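You operate a simulated robot arm through the tools that you are given. There is no shell and no other tool. Be economical: measure what you need, move in short steps, check, and stop when the job is done.

Carry out the task below with a simulated robot arm. There is one attempt and no reset: what you move stays moved.

TASK
Swap the black roller in the line for the blue one from the holder.
Fine: the line is switched off; pull its red latch out and push it in again; the black roller goes in the empty holder seat.
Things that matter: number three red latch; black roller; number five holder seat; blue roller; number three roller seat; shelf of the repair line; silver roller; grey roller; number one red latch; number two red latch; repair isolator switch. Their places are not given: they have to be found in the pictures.

It is judged by the outcome, as a careful person would: the job done as asked, and still so three seconds after it is handed in. It fails if anything else is knocked over, pushed out of place, dropped, spilled or broken.

THE ROBOT
A 7-joint arm with a two-finger parallel gripper, fixed in place. Base frame: the origin is at the foot of the arm, x ahead of it, y to its left, z up. Lengths are in m, angles in rad, forces in N, time in s.
With the tool pointing down near the work surface it reaches from about 0.18 to 0.68 m from the base axis. Its first joint turns from -1.152 to 1.152 rad. Payload 2.4 kg.
Tool frame: the origin (TCP) lies between the finger pads and is the grasp point; the fingertips stand 0.03 m ahead of it; z points along the fingers, y is the line along which they close. The gripper opens to 0.094 m. The fingers are 0.028 m wide and 0.01 m thick; the gripper's body (0.05 by 0.096 m) begins 0.055 m behind the TCP.
Orientation is that of the tool frame in the base frame, as a unit quaternion [w, x, y, z]. With the fingers straight down and closing along the base's y, the tool's x points along the base's -x, its y along +y and its z along -z.

THE INTERFACE
- The arm moves only by the tool step_arm. Its arguments are lists of equal length, an entry for each row: "jaw": the finger opening in m, from 0 to 0.094; "slide": the shift along the tool's x, y, z in m, a list of three; "angular": the turn, a rotation vector about the tool's x, y, z in rad, a list of three. In form: {"jaw": [jaw, ...], "slide": [[tx, ty, tz], ...], "angular": [[wx, wy, wz], ...]}. A call has 1 to 8 rows; each row shifts and turns the commanded pose from where the row before left it, along the tool's axes as they then stand. A row lasts 0.2 s, in which the tool goes at most 0.05 m and 0.15 rad; a call with a longer step from one row to the next is refused whole, and so is a gripper value outside its range. A pose out of reach is approached as far as the arm can. The call stops where the force on the tool passes 70 N (or 10 N more than at its start, if that is more) or the arm is blocked; 0.2 s more then pass. The fingers move at their own pace (about 0.153 m/s each) and stop on an object; they squeeze with about 41 N. The grip force told is the motor's: it shows also when the fingers shut on nothing. Time passes only in rows, and 0.2 s behind the last, so rows that do not move let the fingers close. It gives the time, the measured TCP pose, the force on the tool (base axes), the opening and the grip force at its end, in the units of the frame above (readings bear some noise).
- Cameras (640 x 400 px; columns grow to the right, rows downward): "scene" is fixed at [0.0219, 0.4853, 1.4121]; the picture's right is [-0.80, -0.60, 0.00], its down [-0.52, 0.69, -0.50] and it looks along [0.30, -0.40, -0.87] (base axes); focal length 278 px, centre (320, 200). "wrist" rides on the gripper at [-0.037, 0, -0.058] in the tool frame; the picture's right is [0.00, -1.00, 0.00], its down [0.97, 0.00, -0.24] and it looks along [0.24, 0.00, 0.97] (tool axes); focal length 218 px, centre (320, 200).
- snapshot(camera): a new picture of that camera. No time passes.
- measure_at(camera, pixels): for up to 12 pixels [column, row] of the newest picture of that camera ("zoom" is the newest enlarged one), the place [x, y, z] in the base frame of the surface seen there, good to about 0.002 m. No time passes.
- enlarge(camera, box): a new picture of the part [left, top, right, bottom] of that camera's present view, enlarged. No time passes.
- finish_job(): hands the job in; it is judged then, once.

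Work in short steps. Measure before you move; look again where a grasp or a placing could have gone wrong, and mend it. You have 80 turns and 46 pictures in all, the two below and enlarged ones among them. Open the gripper and draw the arm clear of the work before you hand the job in, unless the task says otherwise; then end with one line.

The tools are called after "Emit:" as a command line: name --argument value ..., lists and objects as JSON in quotes. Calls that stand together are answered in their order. step_arm: Moves the arm, as the interface text tells. Its arguments: {"type":"object","properties":{"jaw":{"type":"array"},"slide":{"type":"array"},"angular":{"type":"array"}},"required":["jaw","slide","angular"]} The other tools are called the same way: snapshot (camera) takes a picture; measure_at (camera, pixels) gives the place of the surface under pixels of a picture; enlarge (camera, box) takes an enlarged picture of a part of a camera's view; finish_job () hands the job in.

At the start:

```text
clock: 0.0
tcp_pos: [0.4552, 0.0503, 0.9599]
ee_rot: [0.0, 0.001, 1.0, -0.001]
ft_force: [0.5, -0.2, 0.2]
width: 0.0936
finger_force: 0.0
```

scene: 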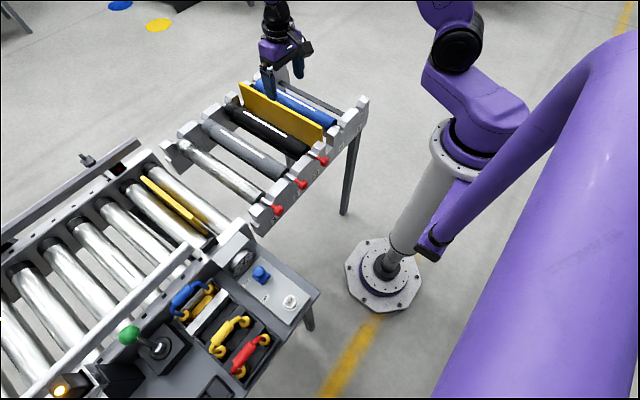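
wrist: 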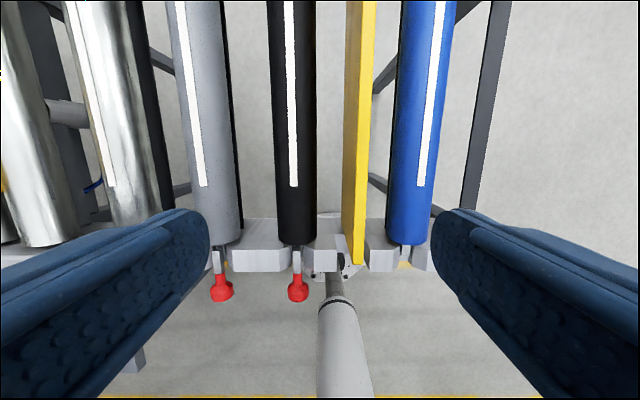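

I see silver, grey, black rollers, a yellow plate, and the blue roller on the rack. I look closer before measuring.

Emit:
enlarge --camera "scene" --box '[150, 60, 390, 240]'

Emit:
enlarge --camera "scene" --box '[100, 220, 340, 400]'

```text
2.22 times, centred on (270, 150) of scene
```

zoom: 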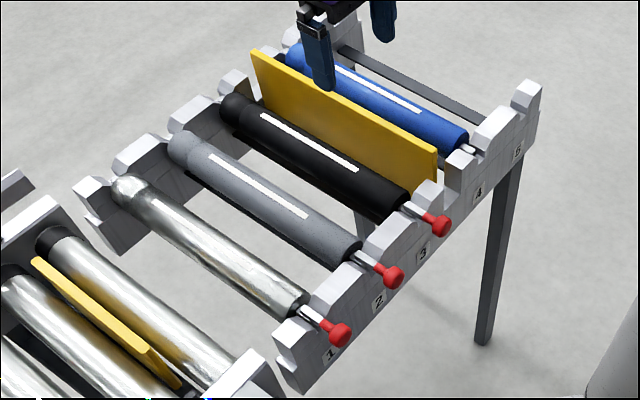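

```text
2.22 times, centred on (220, 310) of scene
```

zoom: 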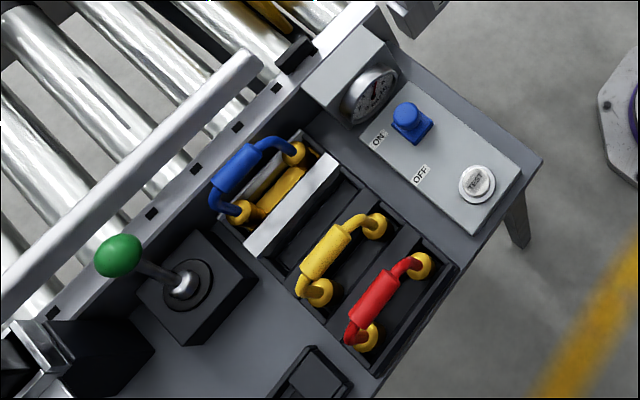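

The switch panel matters: I check whether the isolator really is off, and measure around it.

Emit:
enlarge --camera "scene" --box '[220, 240, 320, 315]'

Emit:
measure_at --camera "scene" --pixels '[[261, 274], [290, 301], [242, 272], [257, 285], [242, 262], [300, 320], [262, 280]]'

```text
5.33 times, centred on (270, 278) of scene
```

zoom: 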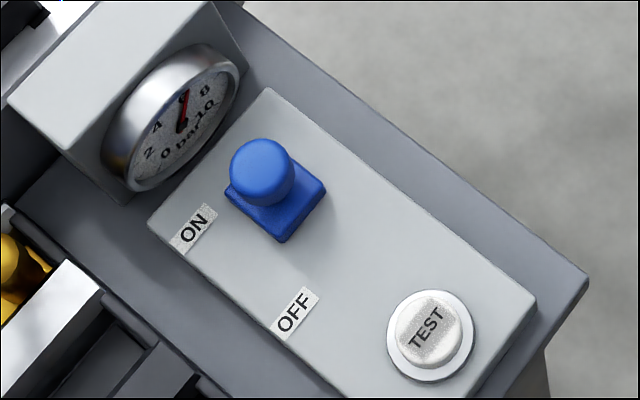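

```text
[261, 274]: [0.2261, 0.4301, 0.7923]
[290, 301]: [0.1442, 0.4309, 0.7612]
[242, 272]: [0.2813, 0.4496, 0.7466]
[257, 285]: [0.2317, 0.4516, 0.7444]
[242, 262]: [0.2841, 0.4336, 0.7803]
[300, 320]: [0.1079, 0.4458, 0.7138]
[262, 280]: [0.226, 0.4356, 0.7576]
```

The blue slider in the console stands by "ON". I must find out if that's the repair isolator or another one; I look at other regions.

Emit:
enlarge --camera "scene" --box '[0, 280, 160, 400]'

Emit:
enlarge --camera "scene" --box '[40, 120, 200, 240]'

Emit:
enlarge --camera "scene" --box '[240, 120, 380, 225]'

Emit:
enlarge --camera "scene" --box '[140, 300, 300, 400]'

```text
3.33 times, centred on (80, 340) of scene
```

zoom: 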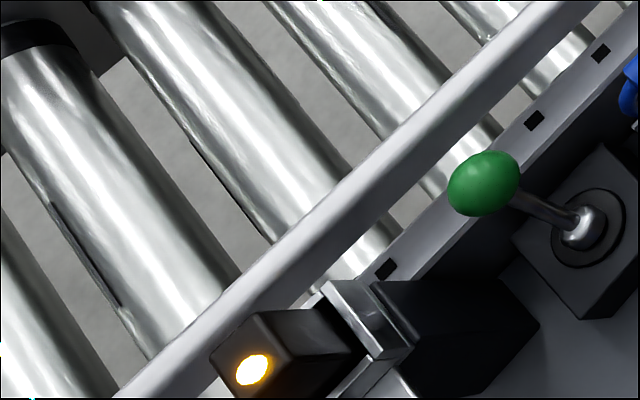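

```text
3.33 times, centred on (120, 180) of scene
```

zoom: 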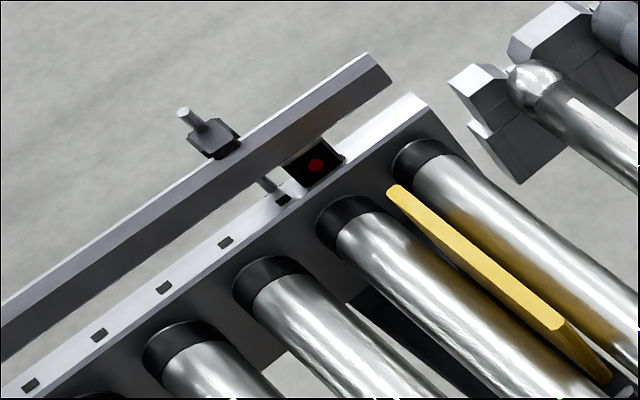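

```text
3.81 times, centred on (310, 172) of scene
```

zoom: 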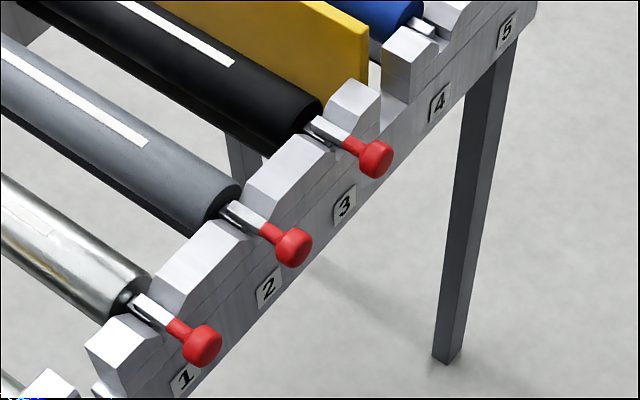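

```text
4.00 times, centred on (220, 350) of scene
```

zoom: 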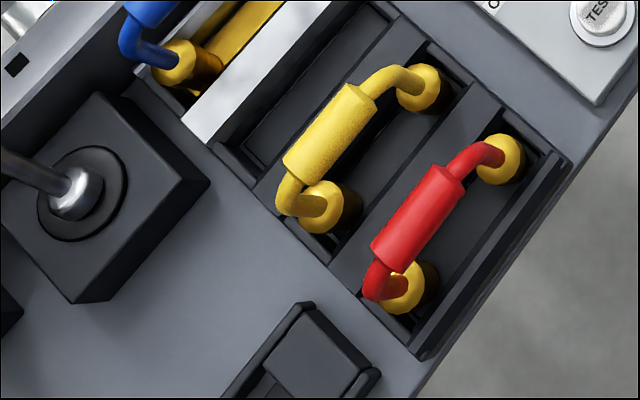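

I measure the switch more finely in a fresh zoom to determine its actual state.

Emit:
enlarge --camera "scene" --box '[230, 245, 310, 305]'

Emit:
measure_at --camera "zoom" --pixels '[[172, 228], [305, 345], [230, 140], [165, 200], [300, 215], [240, 195], [270, 60], [300, 255], [350, 280], [490, 360], [400, 200], [550, 320]]'

```text
6.67 times, centred on (270, 275) of scene
```

zoom: 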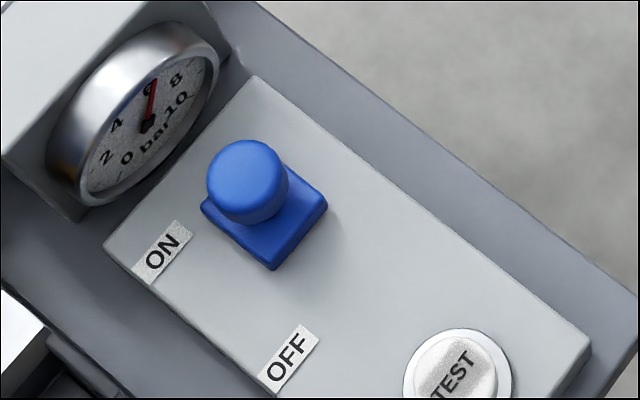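

```text
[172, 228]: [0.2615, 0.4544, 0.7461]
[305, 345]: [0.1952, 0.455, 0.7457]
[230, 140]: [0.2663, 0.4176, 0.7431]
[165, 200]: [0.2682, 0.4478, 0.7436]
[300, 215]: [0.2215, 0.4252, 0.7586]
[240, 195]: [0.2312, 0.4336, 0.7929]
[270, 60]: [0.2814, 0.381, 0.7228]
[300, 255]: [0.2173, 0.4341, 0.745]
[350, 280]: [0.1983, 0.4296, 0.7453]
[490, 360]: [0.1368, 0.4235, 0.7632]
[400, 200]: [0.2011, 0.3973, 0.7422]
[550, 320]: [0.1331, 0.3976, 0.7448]
```

Emit:
measure_at --camera "zoom" --pixels '[[163, 252], [288, 358], [245, 145], [212, 175], [250, 205], [245, 175], [283, 180], [322, 194], [270, 250], [272, 264], [208, 212], [295, 175]]'

Emit:
snapshot --camera "wrist"

```text
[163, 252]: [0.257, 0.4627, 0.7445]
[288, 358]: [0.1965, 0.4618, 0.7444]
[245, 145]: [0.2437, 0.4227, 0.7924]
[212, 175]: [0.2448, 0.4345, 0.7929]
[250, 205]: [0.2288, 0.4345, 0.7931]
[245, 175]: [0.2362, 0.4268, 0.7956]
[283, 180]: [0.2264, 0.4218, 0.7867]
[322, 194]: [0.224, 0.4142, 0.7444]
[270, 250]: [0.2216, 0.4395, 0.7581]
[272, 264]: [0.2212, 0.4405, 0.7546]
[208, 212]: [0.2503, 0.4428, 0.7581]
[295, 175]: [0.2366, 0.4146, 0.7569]
```

```text
35 pictures are left
```

wrist: 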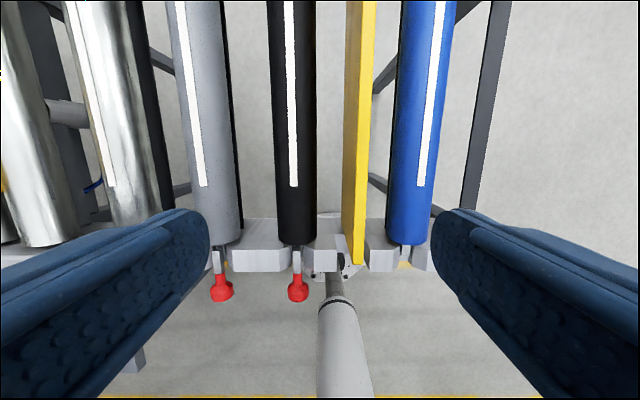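

Slider base centre is about (0.236, 0.428), on the ON side of the label midpoint (x≈0.227). Sliding it toward OFF gently will settle that. First I measure the rack and rollers from the wrist view.

Emit:
measure_at --camera "wrist" --pixels '[[297, 100], [280, 100], [312, 100], [297, 235], [297, 292], [297, 262], [350, 200], [366, 150], [410, 100], [410, 230], [325, 255], [378, 258]]'

Emit:
measure_at --camera "scene" --pixels '[[268, 130], [237, 111], [300, 150], [303, 156], [323, 160], [318, 157], [240, 83], [322, 138], [296, 102], [330, 122], [348, 118], [250, 255]]'

```text
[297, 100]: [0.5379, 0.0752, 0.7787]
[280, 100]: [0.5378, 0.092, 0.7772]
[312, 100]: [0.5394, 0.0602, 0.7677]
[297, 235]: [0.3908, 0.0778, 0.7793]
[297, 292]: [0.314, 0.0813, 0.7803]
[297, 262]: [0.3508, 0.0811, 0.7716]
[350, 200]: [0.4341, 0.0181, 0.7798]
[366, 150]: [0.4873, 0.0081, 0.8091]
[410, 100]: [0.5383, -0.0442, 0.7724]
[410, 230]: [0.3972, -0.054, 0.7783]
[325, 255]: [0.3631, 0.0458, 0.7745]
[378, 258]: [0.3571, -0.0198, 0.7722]
```

```text
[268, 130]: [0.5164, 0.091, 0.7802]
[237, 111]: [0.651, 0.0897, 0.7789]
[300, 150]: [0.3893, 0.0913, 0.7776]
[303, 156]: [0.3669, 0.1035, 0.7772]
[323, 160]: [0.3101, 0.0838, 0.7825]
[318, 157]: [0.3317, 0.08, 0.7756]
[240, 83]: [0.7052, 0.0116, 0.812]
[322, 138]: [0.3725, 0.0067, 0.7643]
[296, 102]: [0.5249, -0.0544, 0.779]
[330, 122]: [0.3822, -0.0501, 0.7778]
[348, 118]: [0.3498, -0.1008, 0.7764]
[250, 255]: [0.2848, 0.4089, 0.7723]
```

Black roller axis y≈0.08, top z≈0.78, x 0.385–0.66; plate at y≈0.01, top 0.81; blue at y≈−0.05. I first move high to above the switch.

Emit:
step_arm --jaw '[0.09, 0.08, 0.07, 0.06, 0.06, 0.06, 0.06, 0.06]' --slide '[[0.0242, 0.0418, 0], [0.0242, 0.0418, 0], [0.0242, 0.0418, 0], [0.0242, 0.0418, 0], [0.0242, 0.0418, 0], [0.0242, 0.0418, 0], [0.0242, 0.0418, 0], [0.0242, 0.0418, 0]]' --angular '[[0, 0, 0], [0, 0, 0], [0, 0, 0], [0, 0, 0], [0, 0, 0], [0, 0, 0], [0, 0, 0], [0, 0, 0]]'

Emit:
step_arm --jaw '[0.06, 0.06, 0.06, 0.06]' --slide '[[0.0128, 0.0217, 0], [0.0128, 0.0217, 0], [0, 0, 0.03], [0, 0, 0.03]]' --angular '[[0, 0, 0], [0, 0, 0], [0, 0, 0], [0, 0, 0]]'

Emit:
snapshot --camera "wrist"

```text
clock: 1.8
tcp_pos: [0.264, 0.3854, 0.9597]
ee_rot: [-0.001, 0.001, 1.0, 0.0]
ft_force: [-0.6, -0.3, 0.2]
width: 0.0601
finger_force: 0.0
```

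```text
clock: 2.8
tcp_pos: [0.2369, 0.4282, 0.9009]
ee_rot: [-0.001, 0.0, 1.0, -0.001]
ft_force: [-0.1, 0.3, -0.3]
width: 0.0602
finger_force: 0.1
```

```text
34 pictures are left
```

wrist: 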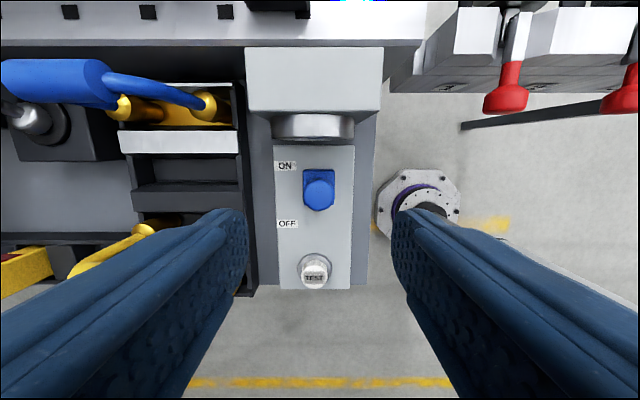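

The block sits beside ON (rows 170–210, ON at 165, OFF at 224): contrary to the note, the line looks on. I measure the knob and the gauge clearance.

Emit:
measure_at --camera "wrist" --pixels '[[319, 190], [306, 190], [333, 190], [319, 208], [306, 172], [332, 172], [312, 120], [312, 70], [312, 140], [287, 224], [285, 166], [314, 268]]'

Emit:
enlarge --camera "wrist" --box '[265, 140, 361, 200]'

```text
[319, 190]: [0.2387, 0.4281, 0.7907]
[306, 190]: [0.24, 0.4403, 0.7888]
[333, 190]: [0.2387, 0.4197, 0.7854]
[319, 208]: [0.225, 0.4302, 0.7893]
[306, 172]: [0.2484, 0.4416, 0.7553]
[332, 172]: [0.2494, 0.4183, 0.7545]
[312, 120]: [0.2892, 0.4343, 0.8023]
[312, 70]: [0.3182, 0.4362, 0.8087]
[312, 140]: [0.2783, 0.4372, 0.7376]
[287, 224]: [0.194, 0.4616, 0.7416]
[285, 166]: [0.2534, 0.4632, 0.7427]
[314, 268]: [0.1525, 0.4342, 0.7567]
```

```text
6.67 times, centred on (313, 170) of wrist
```

zoom: 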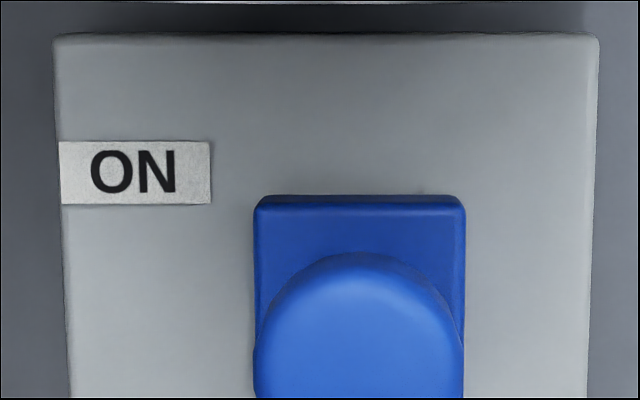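

Gauge top is 0.809, below the gripper body at the planned grasp height. I descend to z≈0.79 around the cap and close.

Emit:
step_arm --jaw '[0.06, 0.06, 0.06, 0.06, 0.06]' --slide '[[0.0005, 0.001, 0.035], [0, 0, 0.035], [0, 0, 0.025], [0, 0, 0.014], [0, 0, 0]]' --angular '[[0, 0, 0], [0, 0, 0], [0, 0, 0], [0, 0, 0], [0, 0, 0]]'

Emit:
step_arm --jaw '[0.02, 0.02, 0.02]' --slide '[[0, 0, 0], [0, 0, 0], [0, 0, 0]]' --angular '[[0, 0, 0], [0, 0, 0], [0, 0, 0]]'

Emit:
step_arm --jaw '[0.02, 0.02]' --slide '[[0.004, 0, 0], [0.004, 0, 0]]' --angular '[[0, 0, 0], [0, 0, 0]]'

```text
clock: 4.0
tcp_pos: [0.237, 0.4309, 0.792]
ee_rot: [0.0, 0.0, 1.0, 0.0]
ft_force: [-1.3, -0.2, 0.0]
width: 0.0598
finger_force: 0.2
```

```text
clock: 4.8
tcp_pos: [0.2367, 0.4299, 0.7921]
ee_rot: [-0.001, 0.001, 1.0, -0.001]
ft_force: [-0.6, -6.9, 0.4]
width: 0.0253
finger_force: 44.6
```

```text
clock: 5.4
tcp_pos: [0.2286, 0.4299, 0.7917]
ee_rot: [0.0, 0.001, 1.0, 0.0]
ft_force: [1.4, -5.6, -3.3]
width: 0.0252
finger_force: 45.5
```

It slid 8 mm with almost no force, so it was on. I continue to the OFF side, watching the force.

Emit:
step_arm --jaw '[0.02, 0.02, 0.02]' --slide '[[0.004, 0, 0], [0.004, 0, 0], [0.004, 0, 0]]' --angular '[[0, 0, 0], [0, 0, 0], [0, 0, 0]]'

Emit:
step_arm --jaw '[0.02, 0.02, 0.02]' --slide '[[0.004, 0, 0], [0.003, 0, 0], [0.003, 0, 0]]' --angular '[[0, 0, 0], [0, 0, 0], [0, 0, 0]]'

Emit:
snapshot --camera "scene"

```text
clock: 6.2
tcp_pos: [0.2175, 0.4304, 0.7921]
ee_rot: [0.0, 0.0, 1.0, 0.0]
ft_force: [1.0, -8.9, 13.8]
width: 0.0254
finger_force: 44.6
```

```text
clock: 7.0
tcp_pos: [0.2061, 0.4296, 0.7917]
ee_rot: [-0.001, 0.0, 1.0, 0.001]
ft_force: [3.9, -7.6, 18.7]
width: 0.0253
finger_force: 45.2
```

```text
32 pictures are left
```

scene: 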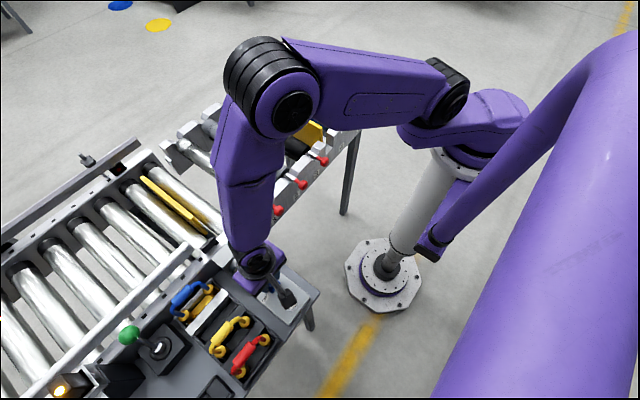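

An upward force of 19 N builds up (the switch might be a pivoting lever). I open the jaws, rise, and look.

Emit:
step_arm --jaw '[0.06, 0.06, 0.06]' --slide '[[0, 0, 0], [0, 0, 0], [0, 0, -0.01]]' --angular '[[0, 0, 0], [0, 0, 0], [0, 0, 0]]'

Emit:
step_arm --jaw '[0.06, 0.06, 0.06]' --slide '[[0, 0, -0.03], [0, 0, -0.035], [0, 0, -0.035]]' --angular '[[0, 0, 0], [0, 0, 0], [0, 0, 0]]'

Emit:
snapshot --camera "wrist"

```text
clock: 7.8
tcp_pos: [0.2065, 0.43, 0.8013]
ee_rot: [0.0, 0.001, 1.0, 0.0]
ft_force: [-0.2, -0.5, -0.1]
width: 0.0598
finger_force: 0.0
```

```text
clock: 8.6
tcp_pos: [0.207, 0.4299, 0.903]
ee_rot: [0.0, 0.0, 1.0, -0.002]
ft_force: [-0.7, 0.3, -0.5]
width: 0.0599
finger_force: 0.0
```

```text
31 pictures are left
```

wrist: 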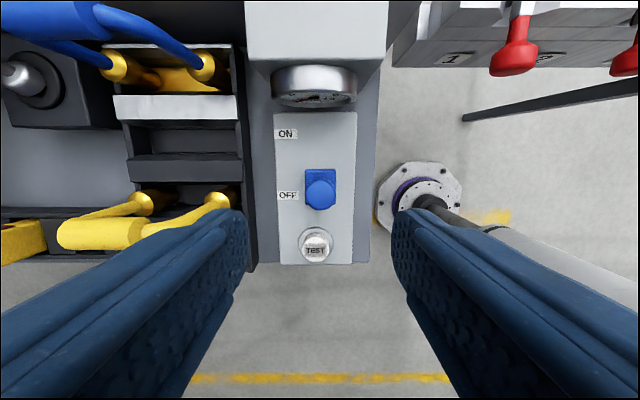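

Emit:
enlarge --camera "wrist" --box '[260, 60, 380, 270]'

Emit:
measure_at --camera "wrist" --pixels '[[306, 173], [335, 173], [320, 171], [320, 195], [287, 195], [286, 133]]'

Emit:
enlarge --camera "scene" --box '[222, 245, 318, 305]'

```text
1.90 times, centred on (320, 165) of wrist
```

zoom: 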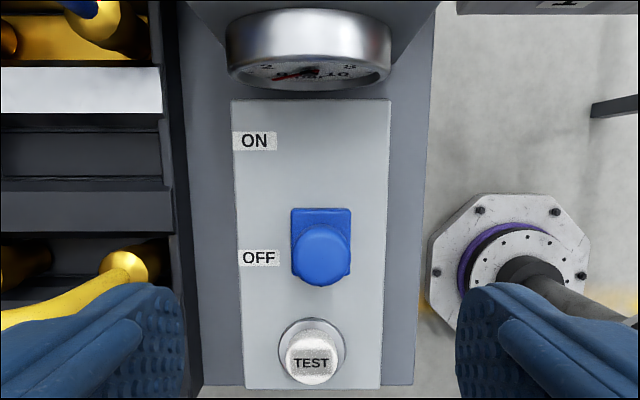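

```text
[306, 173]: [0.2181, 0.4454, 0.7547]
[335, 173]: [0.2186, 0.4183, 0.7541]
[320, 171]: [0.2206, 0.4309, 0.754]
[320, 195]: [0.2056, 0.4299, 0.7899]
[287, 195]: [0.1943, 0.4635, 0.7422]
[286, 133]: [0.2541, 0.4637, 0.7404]
```

```text
6.67 times, centred on (270, 275) of scene
```

zoom: 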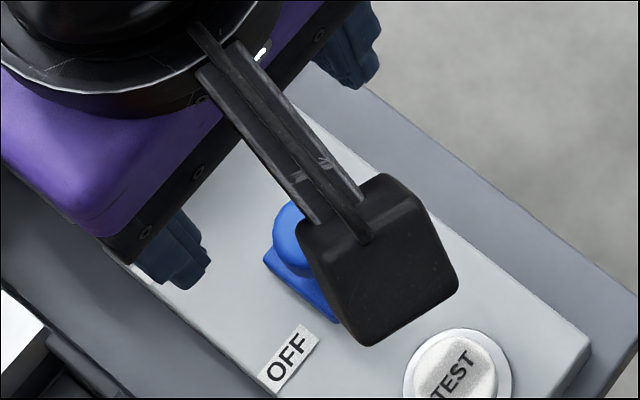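

The gauge has fallen to 0 and the block stands at OFF (centre x≈0.206, moved 30 mm). Now I move above the number three latch (knob near (0.312, 0.082, 0.78)).

Emit:
step_arm --jaw '[0.06, 0.06, 0.06, 0.06, 0.06, 0.06, 0.06, 0.06]' --slide '[[-0.0131, -0.0435, 0], [-0.0131, -0.0435, 0], [-0.0131, -0.0435, 0], [-0.0131, -0.0435, 0], [-0.0131, -0.0435, 0], [-0.0131, -0.0435, 0], [-0.0131, -0.0435, 0], [-0.0131, -0.0435, 0]]' --angular '[[0, 0, 0], [0, 0, 0], [0, 0, 0], [0, 0, 0], [0, 0, 0], [0, 0, 0], [0, 0, 0], [0, 0, 0]]'

Emit:
snapshot --camera "wrist"

```text
clock: 10.4
tcp_pos: [0.3121, 0.0821, 0.9035]
ee_rot: [0.0, -0.001, 1.0, 0.0]
ft_force: [-0.7, -0.6, 0.4]
width: 0.0599
finger_force: 0.0
```

```text
28 pictures are left
```

wrist: 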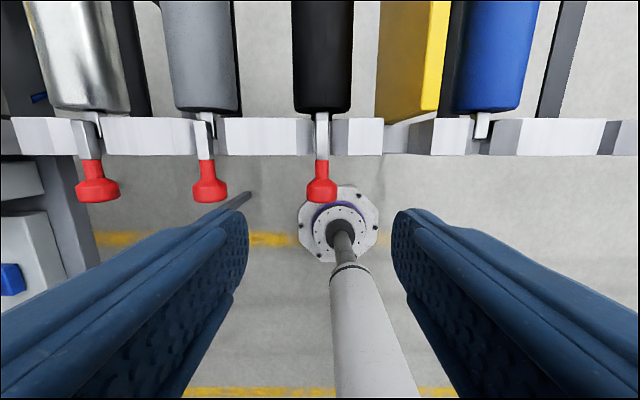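

Emit:
enlarge --camera "wrist" --box '[270, 100, 370, 210]'

Emit:
measure_at --camera "wrist" --pixels '[[322, 167], [321, 180], [321, 190], [308, 190], [335, 190], [321, 200], [322, 130], [295, 135], [345, 135], [322, 150], [481, 125], [565, 135]]'

```text
3.64 times, centred on (320, 155) of wrist
```

zoom: 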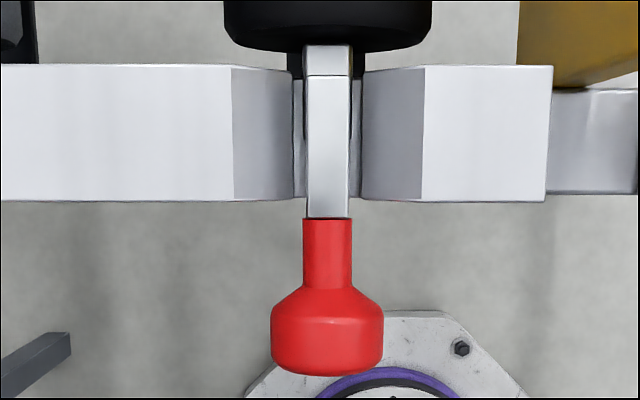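

```text
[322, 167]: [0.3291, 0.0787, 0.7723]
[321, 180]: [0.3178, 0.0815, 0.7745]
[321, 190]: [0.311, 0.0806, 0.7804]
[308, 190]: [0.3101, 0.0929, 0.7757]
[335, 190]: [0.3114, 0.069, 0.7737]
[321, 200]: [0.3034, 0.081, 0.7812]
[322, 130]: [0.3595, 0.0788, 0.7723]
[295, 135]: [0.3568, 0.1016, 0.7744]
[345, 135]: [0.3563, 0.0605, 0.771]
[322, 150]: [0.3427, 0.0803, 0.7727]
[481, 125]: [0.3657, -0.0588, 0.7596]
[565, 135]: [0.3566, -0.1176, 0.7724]
```

Knob head: x 0.303–0.320, y 0.081, centre z≈0.769. Descend with TCP at (0.311, 0.081, 0.772) and close.

Emit:
step_arm --jaw '[0.06, 0.06, 0.06, 0.06, 0.06]' --slide '[[0.001, -0.001, 0.04], [0, 0, 0.04], [0, 0, 0.03], [0, 0, 0.0215], [0, 0, 0]]' --angular '[[0, 0, 0], [0, 0, 0], [0, 0, 0], [0, 0, 0], [0, 0, 0]]'

Emit:
step_arm --jaw '[0.015, 0.015, 0.015]' --slide '[[0, 0, 0], [0, 0, 0], [0, 0, 0]]' --angular '[[0, 0, 0], [0, 0, 0], [0, 0, 0]]'

Emit:
step_arm --jaw '[0.015, 0.015, 0.015]' --slide '[[0.005, 0, 0], [0.005, 0, 0], [0.005, 0, 0]]' --angular '[[0, 0, 0], [0, 0, 0], [0, 0, 0]]'

```text
clock: 11.6
tcp_pos: [0.3095, 0.0822, 0.7699]
ee_rot: [0.0, 0.0, 1.0, 0.0]
ft_force: [0.1, -0.4, -1.0]
width: 0.06
finger_force: 0.1
```

```text
clock: 12.4
tcp_pos: [0.3092, 0.0807, 0.7699]
ee_rot: [-0.002, 0.002, 1.0, -0.001]
ft_force: [-0.9, -17.0, -11.2]
width: 0.0273
finger_force: 44.6
```

```text
clock: 13.2
tcp_pos: [0.2952, 0.0793, 0.7707]
ee_rot: [-0.002, 0.002, 1.0, 0.0]
ft_force: [1.2, -23.4, -17.6]
width: 0.0274
finger_force: 44.8
```

Latch moved 14 mm easily, with some side load (−23 N in y, −18 N in z); I relieve by shifting −2 mm y and 1.5 mm down while pulling on.

Emit:
step_arm --jaw '[0.015, 0.015, 0.015]' --slide '[[0, -0.002, 0.001], [0.004, 0, 0], [0.004, 0, 0]]' --angular '[[0, 0, 0], [0, 0, 0], [0, 0, 0]]'

Emit:
enlarge --camera "wrist" --box '[220, 60, 420, 260]'

```text
clock: 14.0
tcp_pos: [0.2875, 0.0799, 0.7696]
ee_rot: [0.002, -0.002, 1.0, 0.002]
ft_force: [0.4, -1.2, 44.5]
width: 0.0276
finger_force: 45.4
```

```text
2.00 times, centred on (320, 160) of wrist
```

zoom: 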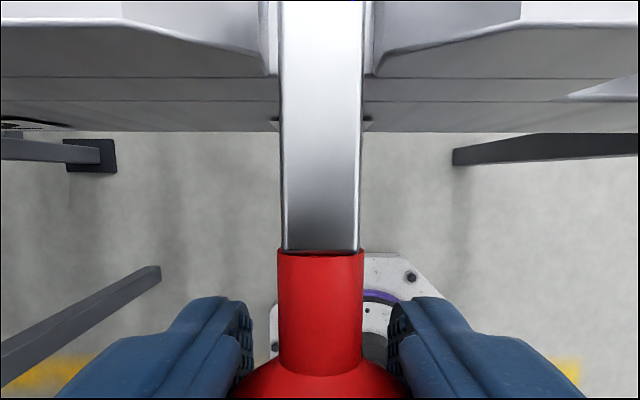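

Emit:
step_arm --jaw '[0.015, 0.015, 0.015]' --slide '[[0, 0, -0.0015], [0.003, 0, 0], [0.003, 0, 0]]' --angular '[[0, 0, 0], [0, 0, 0], [0, 0, 0]]'

Emit:
step_arm --jaw '[0.015, 0.015, 0.015]' --slide '[[0.003, 0, 0], [0.003, 0, 0], [0.003, 0, 0]]' --angular '[[0, 0, 0], [0, 0, 0], [0, 0, 0]]'

```text
clock: 14.8
tcp_pos: [0.2874, 0.0803, 0.7696]
ee_rot: [0.007, 0.005, 1.0, 0.004]
ft_force: [37.4, -15.8, -20.3]
width: 0.0274
finger_force: 45.0
```

```text
clock: 15.6
tcp_pos: [0.2831, 0.0798, 0.7696]
ee_rot: [0.014, 0.01, 1.0, 0.004]
ft_force: [11.7, -19.1, -5.4]
width: 0.0281
finger_force: 12.0
stopped in row 3: the force on the tool passed its limit (the readings are from after the stop); the commanded pose is now the measured one
```

The stop was reached at x≈0.287 (stroke ≈22 mm) and the grip slipped. I open, rise and look.

Emit:
step_arm --jaw '[0.06, 0.06, 0.06, 0.06, 0.06, 0.06]' --slide '[[0, 0, 0], [0, 0, 0], [0, 0, -0.04], [0, 0, -0.04], [0, 0, -0.04], [0, 0, 0]]' --angular '[[0, 0, 0], [0, 0, 0], [0, 0, 0], [0, 0, 0], [0.02, 0.028, 0.0], [0, 0, 0]]'

Emit:
snapshot --camera "wrist"

```text
clock: 17.0
tcp_pos: [0.278, 0.0814, 0.8853]
ee_rot: [-0.002, 0.007, 1.0, -0.001]
ft_force: [0.6, -0.3, 0.3]
width: 0.0599
finger_force: 0.2
out of reach, approached as far as the arm can: row 5
```

```text
25 pictures are left
```

wrist: 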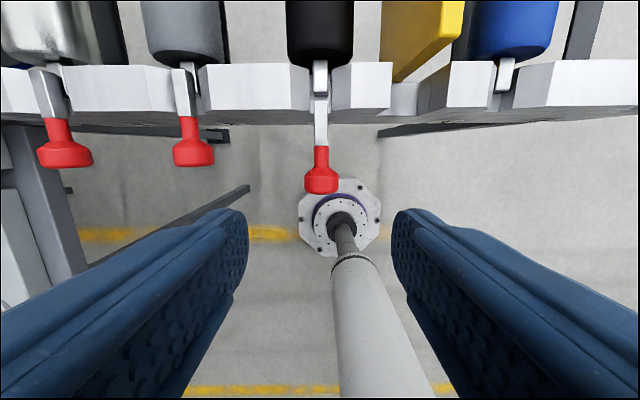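

Emit:
enlarge --camera "wrist" --box '[270, 40, 370, 200]'

Emit:
measure_at --camera "wrist" --pixels '[[321, 70], [320, 92], [321, 100], [321, 140], [321, 180], [506, 72], [500, 85], [345, 85], [290, 85], [560, 85]]'

```text
2.50 times, centred on (320, 120) of wrist
```

zoom: 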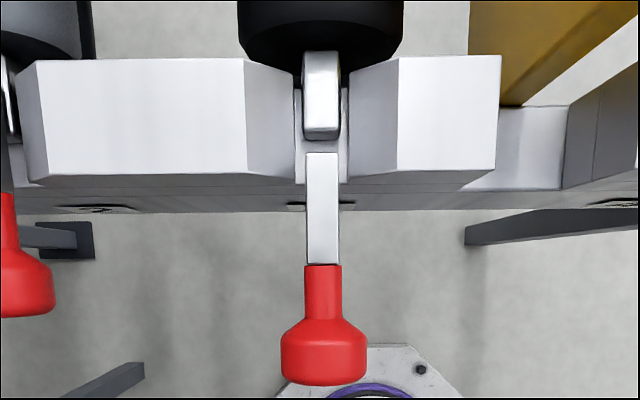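

```text
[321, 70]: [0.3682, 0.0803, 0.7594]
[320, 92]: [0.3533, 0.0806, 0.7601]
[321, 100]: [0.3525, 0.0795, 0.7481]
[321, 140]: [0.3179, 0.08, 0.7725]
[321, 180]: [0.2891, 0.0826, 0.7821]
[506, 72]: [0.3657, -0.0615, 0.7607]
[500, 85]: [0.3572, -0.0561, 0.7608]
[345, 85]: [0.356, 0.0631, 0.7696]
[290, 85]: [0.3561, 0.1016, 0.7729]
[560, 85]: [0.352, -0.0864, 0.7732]
```

The latch end is clear of the spindle. Now go above the middle of the black roller, correcting yaw slightly, and look.

Emit:
step_arm --jaw '[0.07, 0.07, 0.07, 0.07, 0.07, 0.07]' --slide '[[0, 0, -0.02], [-0.045, 0, 0], [-0.049, 0, 0], [-0.049, 0, 0], [-0.049, 0, 0], [-0.048, 0, 0]]' --angular '[[0, 0, -0.014], [0, 0, 0], [0, 0, 0], [0, 0, 0], [0, 0, 0], [0, 0, 0]]'

Emit:
snapshot --camera "wrist"

```text
clock: 18.4
tcp_pos: [0.5184, 0.083, 0.9053]
ee_rot: [-0.001, -0.003, 1.0, -0.004]
ft_force: [0.8, 0.8, -0.8]
width: 0.0701
finger_force: 0.1
```

```text
23 pictures are left
```

wrist: 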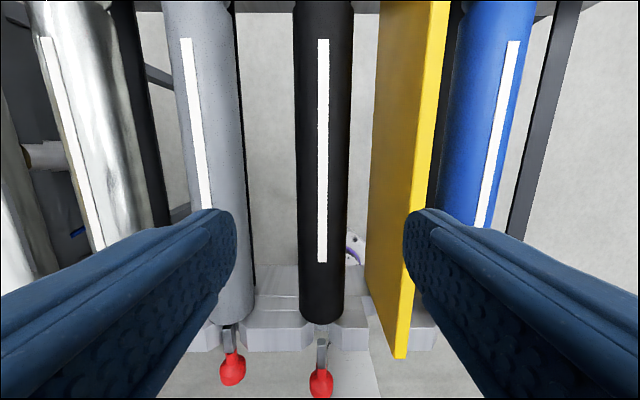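

Emit:
measure_at --camera "wrist" --pixels '[[323, 150], [301, 150], [348, 150], [323, 42], [323, 260], [235, 150], [190, 130], [376, 150], [426, 150], [451, 150], [520, 150], [485, 150]]'

Emit:
enlarge --camera "scene" --box '[150, 60, 310, 180]'

```text
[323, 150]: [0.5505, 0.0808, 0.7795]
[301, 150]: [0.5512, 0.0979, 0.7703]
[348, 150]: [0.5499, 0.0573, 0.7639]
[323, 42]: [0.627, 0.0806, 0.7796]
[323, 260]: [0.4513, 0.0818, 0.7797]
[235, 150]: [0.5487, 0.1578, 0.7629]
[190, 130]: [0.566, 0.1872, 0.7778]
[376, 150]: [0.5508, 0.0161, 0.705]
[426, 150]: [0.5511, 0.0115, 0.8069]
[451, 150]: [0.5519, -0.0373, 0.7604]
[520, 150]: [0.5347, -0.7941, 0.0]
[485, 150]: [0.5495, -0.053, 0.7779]
```

```text
3.33 times, centred on (230, 120) of scene
```

zoom: 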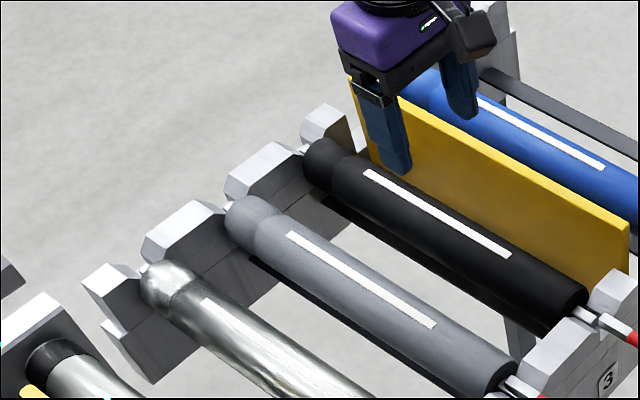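

Black roller axis y≈0.080, z≈0.756, stripe centre x≈0.539; gaps to plate (y 0.016) and grey roller (0.158) suffice. I descend around it and grip.

Emit:
step_arm --jaw '[0.07, 0.07, 0.07, 0.07, 0.07]' --slide '[[-0.02, -0.002, 0.03], [0, 0, 0.04], [0, 0, 0.04], [0, 0, 0.036], [0, 0, 0]]' --angular '[[0, 0, 0.006], [0, 0, 0], [0, 0, 0], [0, 0, 0], [0, 0, 0]]'

Emit:
step_arm --jaw '[0.035, 0.035, 0.035]' --slide '[[0, 0, 0], [0, 0, 0], [0, 0, 0]]' --angular '[[0, 0, 0], [0, 0, 0], [0, 0, 0]]'

```text
clock: 19.6
tcp_pos: [0.5379, 0.0787, 0.7601]
ee_rot: [-0.001, 0.001, 1.0, -0.004]
ft_force: [1.0, -0.3, -0.5]
width: 0.07
finger_force: 0.0
```

```text
clock: 20.4
tcp_pos: [0.5376, 0.0796, 0.7597]
ee_rot: [-0.001, 0.002, 1.0, -0.005]
ft_force: [2.4, 2.2, -0.3]
width: 0.053
finger_force: 41.0
```

Gripped at width 53 mm (radius ≈26 mm). Lift slowly.

Emit:
step_arm --jaw '[0.035, 0.035, 0.035, 0.035]' --slide '[[0, 0, -0.005], [0, 0, -0.01], [0, 0, -0.015], [0, 0, -0.02]]' --angular '[[0, 0, 0], [0, 0, 0], [0, 0, 0], [0, 0, 0]]'

Emit:
step_arm --jaw '[0.035, 0.035, 0.035, 0.035]' --slide '[[0, 0, -0.02], [0, 0, -0.02], [0, 0, -0.03], [0, 0, 0]]' --angular '[[0, 0, 0], [0, 0, 0], [0, 0, 0], [0, 0, 0]]'

Emit:
snapshot --camera "scene"

Emit:
snapshot --camera "wrist"

```text
clock: 21.4
tcp_pos: [0.5372, 0.0799, 0.8089]
ee_rot: [-0.002, 0.002, 1.0, -0.004]
ft_force: [-1.2, -0.1, -4.5]
width: 0.053
finger_force: 41.3
```

```text
clock: 22.4
tcp_pos: [0.5389, 0.08, 0.8799]
ee_rot: [-0.002, 0.001, 1.0, -0.004]
ft_force: [0.6, -0.7, -5.4]
width: 0.053
finger_force: 40.8
```

```text
21 pictures are left
```

scene: 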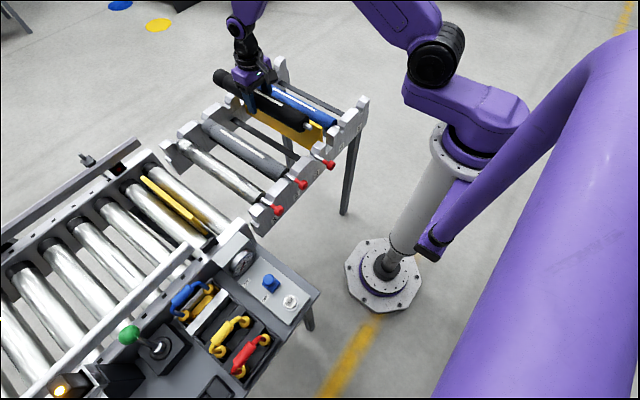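

```text
20 pictures are left
```

wrist: 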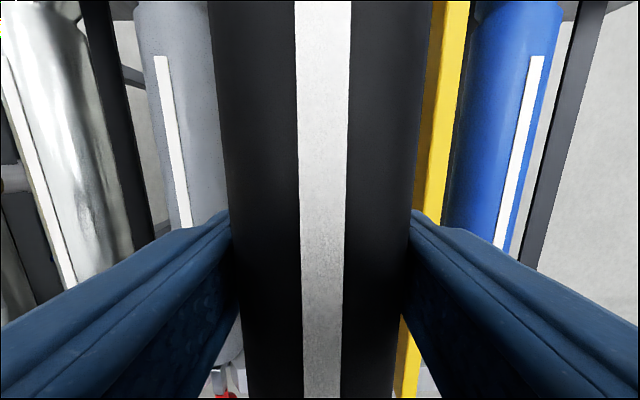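

The roller is level and lifted. I find seat five's notches in both rails.

Emit:
enlarge --camera "scene" --box '[300, 80, 380, 140]'

Emit:
measure_at --camera "zoom" --pixels '[[300, 200], [330, 180], [355, 165], [380, 150], [395, 140], [420, 120], [250, 235], [225, 260], [410, 160]]'

```text
6.67 times, centred on (340, 110) of scene
```

zoom: 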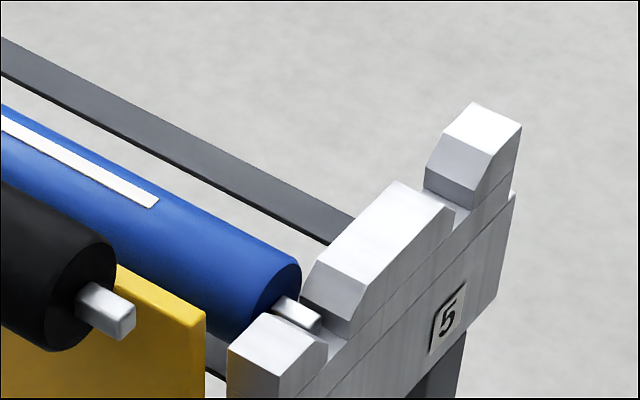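

```text
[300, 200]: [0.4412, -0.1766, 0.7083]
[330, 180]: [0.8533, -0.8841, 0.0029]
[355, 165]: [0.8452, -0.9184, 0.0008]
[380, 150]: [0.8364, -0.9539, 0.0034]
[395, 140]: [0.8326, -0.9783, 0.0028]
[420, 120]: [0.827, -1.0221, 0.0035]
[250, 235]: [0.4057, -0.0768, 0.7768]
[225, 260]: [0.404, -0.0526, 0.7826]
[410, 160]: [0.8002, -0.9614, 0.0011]
```

Emit:
measure_at --camera "zoom" --pixels '[[452, 208], [445, 195], [472, 200], [485, 165], [450, 190], [425, 200], [325, 345], [352, 312], [310, 325], [340, 285], [480, 120], [400, 210]]'

Emit:
enlarge --camera "scene" --box '[245, 50, 305, 95]'

```text
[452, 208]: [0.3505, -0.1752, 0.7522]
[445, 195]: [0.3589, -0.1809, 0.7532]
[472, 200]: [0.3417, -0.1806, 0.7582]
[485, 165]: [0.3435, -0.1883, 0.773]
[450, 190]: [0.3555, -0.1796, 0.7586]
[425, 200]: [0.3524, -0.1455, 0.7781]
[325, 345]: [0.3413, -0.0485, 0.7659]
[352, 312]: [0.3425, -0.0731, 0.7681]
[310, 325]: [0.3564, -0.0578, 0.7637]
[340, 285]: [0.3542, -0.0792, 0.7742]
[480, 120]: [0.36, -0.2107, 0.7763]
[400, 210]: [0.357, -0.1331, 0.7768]
```

```text
8.89 times, centred on (275, 72) of scene
```

zoom: 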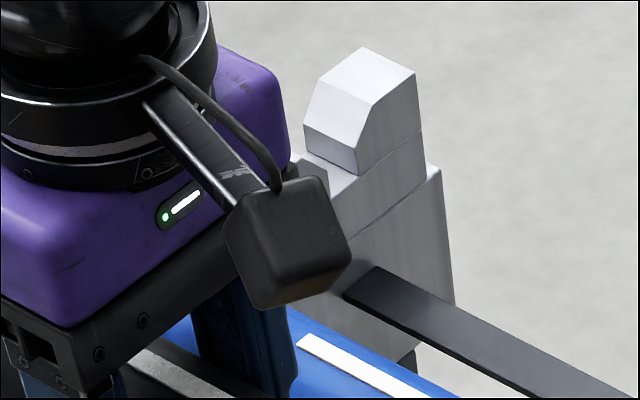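

Seat five's right wall is near y≈−0.181, so its centre is about −0.172. I carry the roller over the plate and stop at y≈−0.11 to view the seat from the wrist.

Emit:
step_arm --jaw '[0.035, 0.035, 0.035, 0.035, 0.035, 0.035]' --slide '[[0, -0.02, -0.02], [0, -0.04, 0], [0, -0.045, 0], [0, -0.045, 0], [0, -0.035, 0], [0, -0.01, 0]]' --angular '[[0, 0, 0], [0, 0, 0], [0, 0, 0], [0, 0, 0], [0, 0, 0], [0, 0, 0]]'

Emit:
snapshot --camera "wrist"

Emit:
enlarge --camera "scene" --box '[230, 30, 390, 150]'

```text
clock: 23.8
tcp_pos: [0.5376, -0.1155, 0.901]
ee_rot: [0.0, 0.002, 1.0, -0.004]
ft_force: [0.8, 0.3, -5.6]
width: 0.0527
finger_force: 41.3
```

```text
17 pictures are left
```

wrist: 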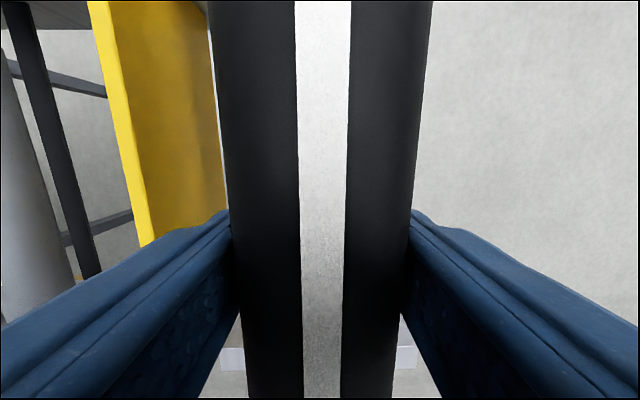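

```text
3.33 times, centred on (310, 90) of scene
```

zoom: 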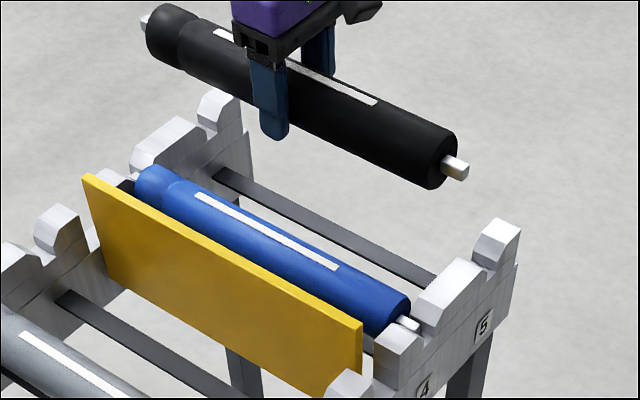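

Both rails' seat five notches are visible. I zoom on each and measure.

Emit:
enlarge --camera "scene" --box '[328, 92, 376, 122]'

Emit:
measure_at --camera "scene" --pixels '[[272, 99], [281, 94], [283, 84], [290, 90], [293, 92], [287, 97], [265, 96], [275, 88], [285, 100], [290, 97]]'

```text
13.33 times, centred on (352, 107) of scene
```

zoom: 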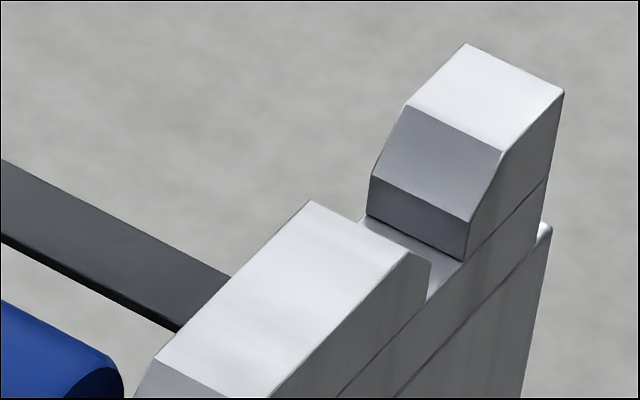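

```text
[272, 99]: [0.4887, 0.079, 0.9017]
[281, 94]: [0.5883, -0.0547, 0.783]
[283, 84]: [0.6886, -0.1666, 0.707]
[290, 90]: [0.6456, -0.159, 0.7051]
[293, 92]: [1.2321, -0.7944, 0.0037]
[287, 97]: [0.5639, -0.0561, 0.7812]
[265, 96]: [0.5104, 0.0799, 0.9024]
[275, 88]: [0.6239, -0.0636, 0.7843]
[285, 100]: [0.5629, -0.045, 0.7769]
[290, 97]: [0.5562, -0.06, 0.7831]
```

Emit:
measure_at --camera "zoom" --pixels '[[500, 155], [466, 226], [462, 255], [404, 248], [428, 264], [445, 265], [425, 248], [408, 112], [372, 185], [310, 204], [530, 90], [250, 270]]'

Emit:
enlarge --camera "scene" --box '[260, 90, 308, 120]'

```text
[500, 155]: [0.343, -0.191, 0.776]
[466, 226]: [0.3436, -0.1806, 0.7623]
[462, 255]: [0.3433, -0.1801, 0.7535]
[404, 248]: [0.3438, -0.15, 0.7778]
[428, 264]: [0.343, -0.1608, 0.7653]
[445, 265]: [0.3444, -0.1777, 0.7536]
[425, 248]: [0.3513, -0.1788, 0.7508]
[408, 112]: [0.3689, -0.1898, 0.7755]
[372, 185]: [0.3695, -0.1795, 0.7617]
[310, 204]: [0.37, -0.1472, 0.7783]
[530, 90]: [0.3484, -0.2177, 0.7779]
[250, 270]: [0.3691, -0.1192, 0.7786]
```

```text
13.33 times, centred on (284, 105) of scene
```

zoom: 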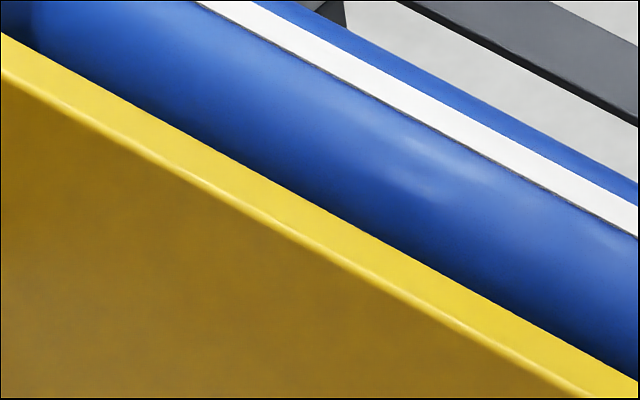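

Seat five centre y = −0.1705 (chamfers −0.150/−0.191), same x rails. Shift there and lower.

Emit:
step_arm --jaw '[0.035, 0.035, 0.035]' --slide '[[0, -0.028, 0], [0, -0.027, 0], [0, 0, 0]]' --angular '[[0, 0, 0], [0, 0, 0], [0, 0, 0]]'

Emit:
step_arm --jaw '[0.035, 0.035, 0.035, 0.035, 0.035]' --slide '[[0, 0, 0.03], [0, 0, 0.03], [0, 0, 0.02], [0, 0, 0.015], [0, 0, 0]]' --angular '[[0, 0, 0], [0, 0, 0], [0, 0, 0], [0, 0, 0], [0, 0, 0]]'

Emit:
snapshot --camera "scene"

Emit:
enlarge --camera "scene" --box '[230, 30, 390, 150]'

```text
clock: 24.6
tcp_pos: [0.5373, -0.1711, 0.901]
ee_rot: [-0.001, 0.001, 1.0, -0.005]
ft_force: [-0.1, 0.6, -7.1]
width: 0.0528
finger_force: 41.2
```

```text
clock: 25.8
tcp_pos: [0.5381, -0.1709, 0.8046]
ee_rot: [0.0, 0.0, 1.0, -0.004]
ft_force: [0.0, 0.9, -5.7]
width: 0.0531
finger_force: 41.4
```

```text
13 pictures are left
```

scene: 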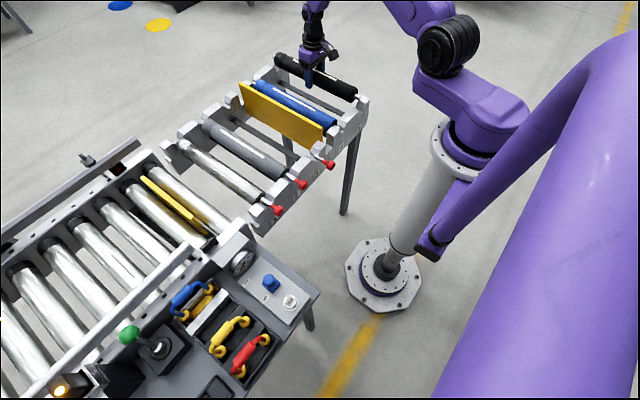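

```text
3.33 times, centred on (310, 90) of scene
```

zoom: 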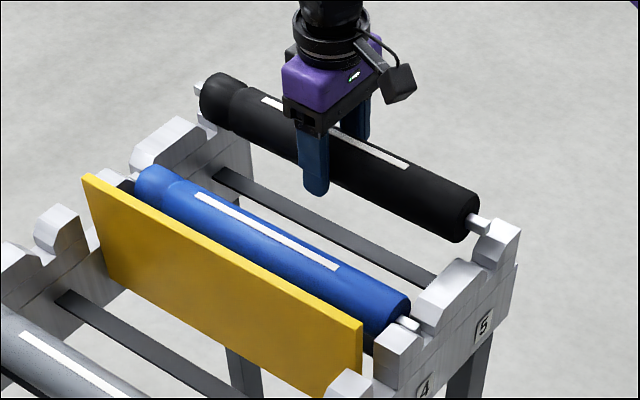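

Both spindles are over the notches. I lower the remaining ≈44 mm slowly.

Emit:
step_arm --jaw '[0.035, 0.035, 0.035, 0.035, 0.035, 0.035]' --slide '[[0, 0, 0.01], [0, 0, 0.01], [0, 0, 0.01], [0, 0, 0.008], [0, 0, 0.003], [0, 0, 0]]' --angular '[[0, 0, 0], [0, 0, 0], [0, 0, 0], [0, 0, 0], [0, 0, 0], [0, 0, 0]]'

```text
clock: 27.2
tcp_pos: [0.5367, -0.171, 0.7643]
ee_rot: [-0.001, 0.001, 1.0, -0.006]
ft_force: [0.2, -0.2, -5.5]
width: 0.0528
finger_force: 40.7
```

Emit:
step_arm --jaw '[0.035, 0.035, 0.035]' --slide '[[0, 0, 0.002], [0, 0, 0.002], [0, 0, 0]]' --angular '[[0, 0, 0], [0, 0, 0], [0, 0, 0]]'

```text
clock: 28.0
tcp_pos: [0.5373, -0.1712, 0.7618]
ee_rot: [-0.001, 0.001, 1.0, -0.004]
ft_force: [-1.5, 0.6, -6.2]
width: 0.0531
finger_force: 41.8
```

Emit:
step_arm --jaw '[0.035, 0.035, 0.035]' --slide '[[0, 0, 0.0015], [0, 0, 0.001], [0, 0, 0]]' --angular '[[0, 0, 0], [0, 0, 0], [0, 0, 0]]'

```text
clock: 28.8
tcp_pos: [0.5378, -0.1706, 0.7602]
ee_rot: [-0.001, 0.001, 1.0, -0.005]
ft_force: [-12.2, 3.8, 31.7]
width: 0.0531
finger_force: 41.0
```

Contact at z≈0.760 (same as the original seat height). Release gently and rise.

Emit:
step_arm --jaw '[0.056, 0.065, 0.07, 0.07, 0.07, 0.07]' --slide '[[0, 0, -0.0005], [0, 0, 0], [0, 0, 0], [0, 0, -0.04], [0, 0, -0.05], [0, 0, -0.05]]' --angular '[[0, 0, 0], [0, 0, 0], [0, 0, 0], [0, 0, 0], [0, 0, 0], [0, 0, 0]]'

Emit:
step_arm --jaw '[0.07, 0.07, 0.07]' --slide '[[0, 0.04, 0], [0, 0.04, 0], [0, 0.03, 0]]' --angular '[[0, 0, 0], [0, 0, 0], [0, 0, 0]]'

Emit:
snapshot --camera "wrist"

Emit:
enlarge --camera "scene" --box '[230, 30, 390, 150]'

```text
clock: 30.2
tcp_pos: [0.5376, -0.1685, 0.899]
ee_rot: [-0.001, 0.002, 1.0, -0.005]
ft_force: [-0.4, 0.8, 0.2]
width: 0.0699
finger_force: 0.0
```

```text
clock: 31.0
tcp_pos: [0.5364, -0.0592, 0.8973]
ee_rot: [0.0, 0.001, 1.0, -0.005]
ft_force: [-0.2, 0.4, 0.4]
width: 0.0699
finger_force: 0.0
```

```text
11 pictures are left
```

wrist: 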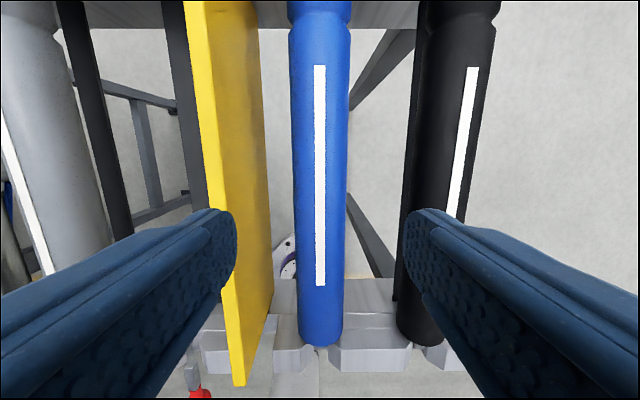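

```text
3.33 times, centred on (310, 90) of scene
```

zoom: 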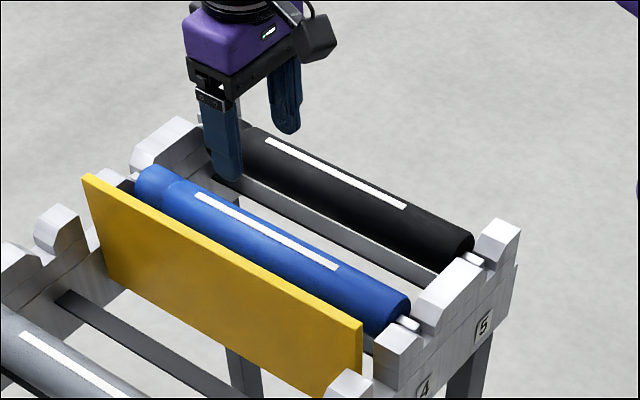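

Black is seated in number five. I measure the blue roller.

Emit:
measure_at --camera "wrist" --pixels '[[320, 150], [296, 150], [346, 150], [320, 68], [320, 283], [268, 150], [232, 150], [405, 150], [425, 60], [470, 70], [462, 150]]'

```text
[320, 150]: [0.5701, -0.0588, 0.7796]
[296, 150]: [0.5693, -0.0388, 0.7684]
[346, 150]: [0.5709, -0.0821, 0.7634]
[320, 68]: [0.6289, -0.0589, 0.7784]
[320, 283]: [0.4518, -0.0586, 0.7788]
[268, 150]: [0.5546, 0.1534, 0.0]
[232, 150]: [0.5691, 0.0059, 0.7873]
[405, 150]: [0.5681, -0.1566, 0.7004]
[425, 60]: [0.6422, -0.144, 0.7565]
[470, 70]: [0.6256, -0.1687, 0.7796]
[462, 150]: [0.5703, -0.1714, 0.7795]
```

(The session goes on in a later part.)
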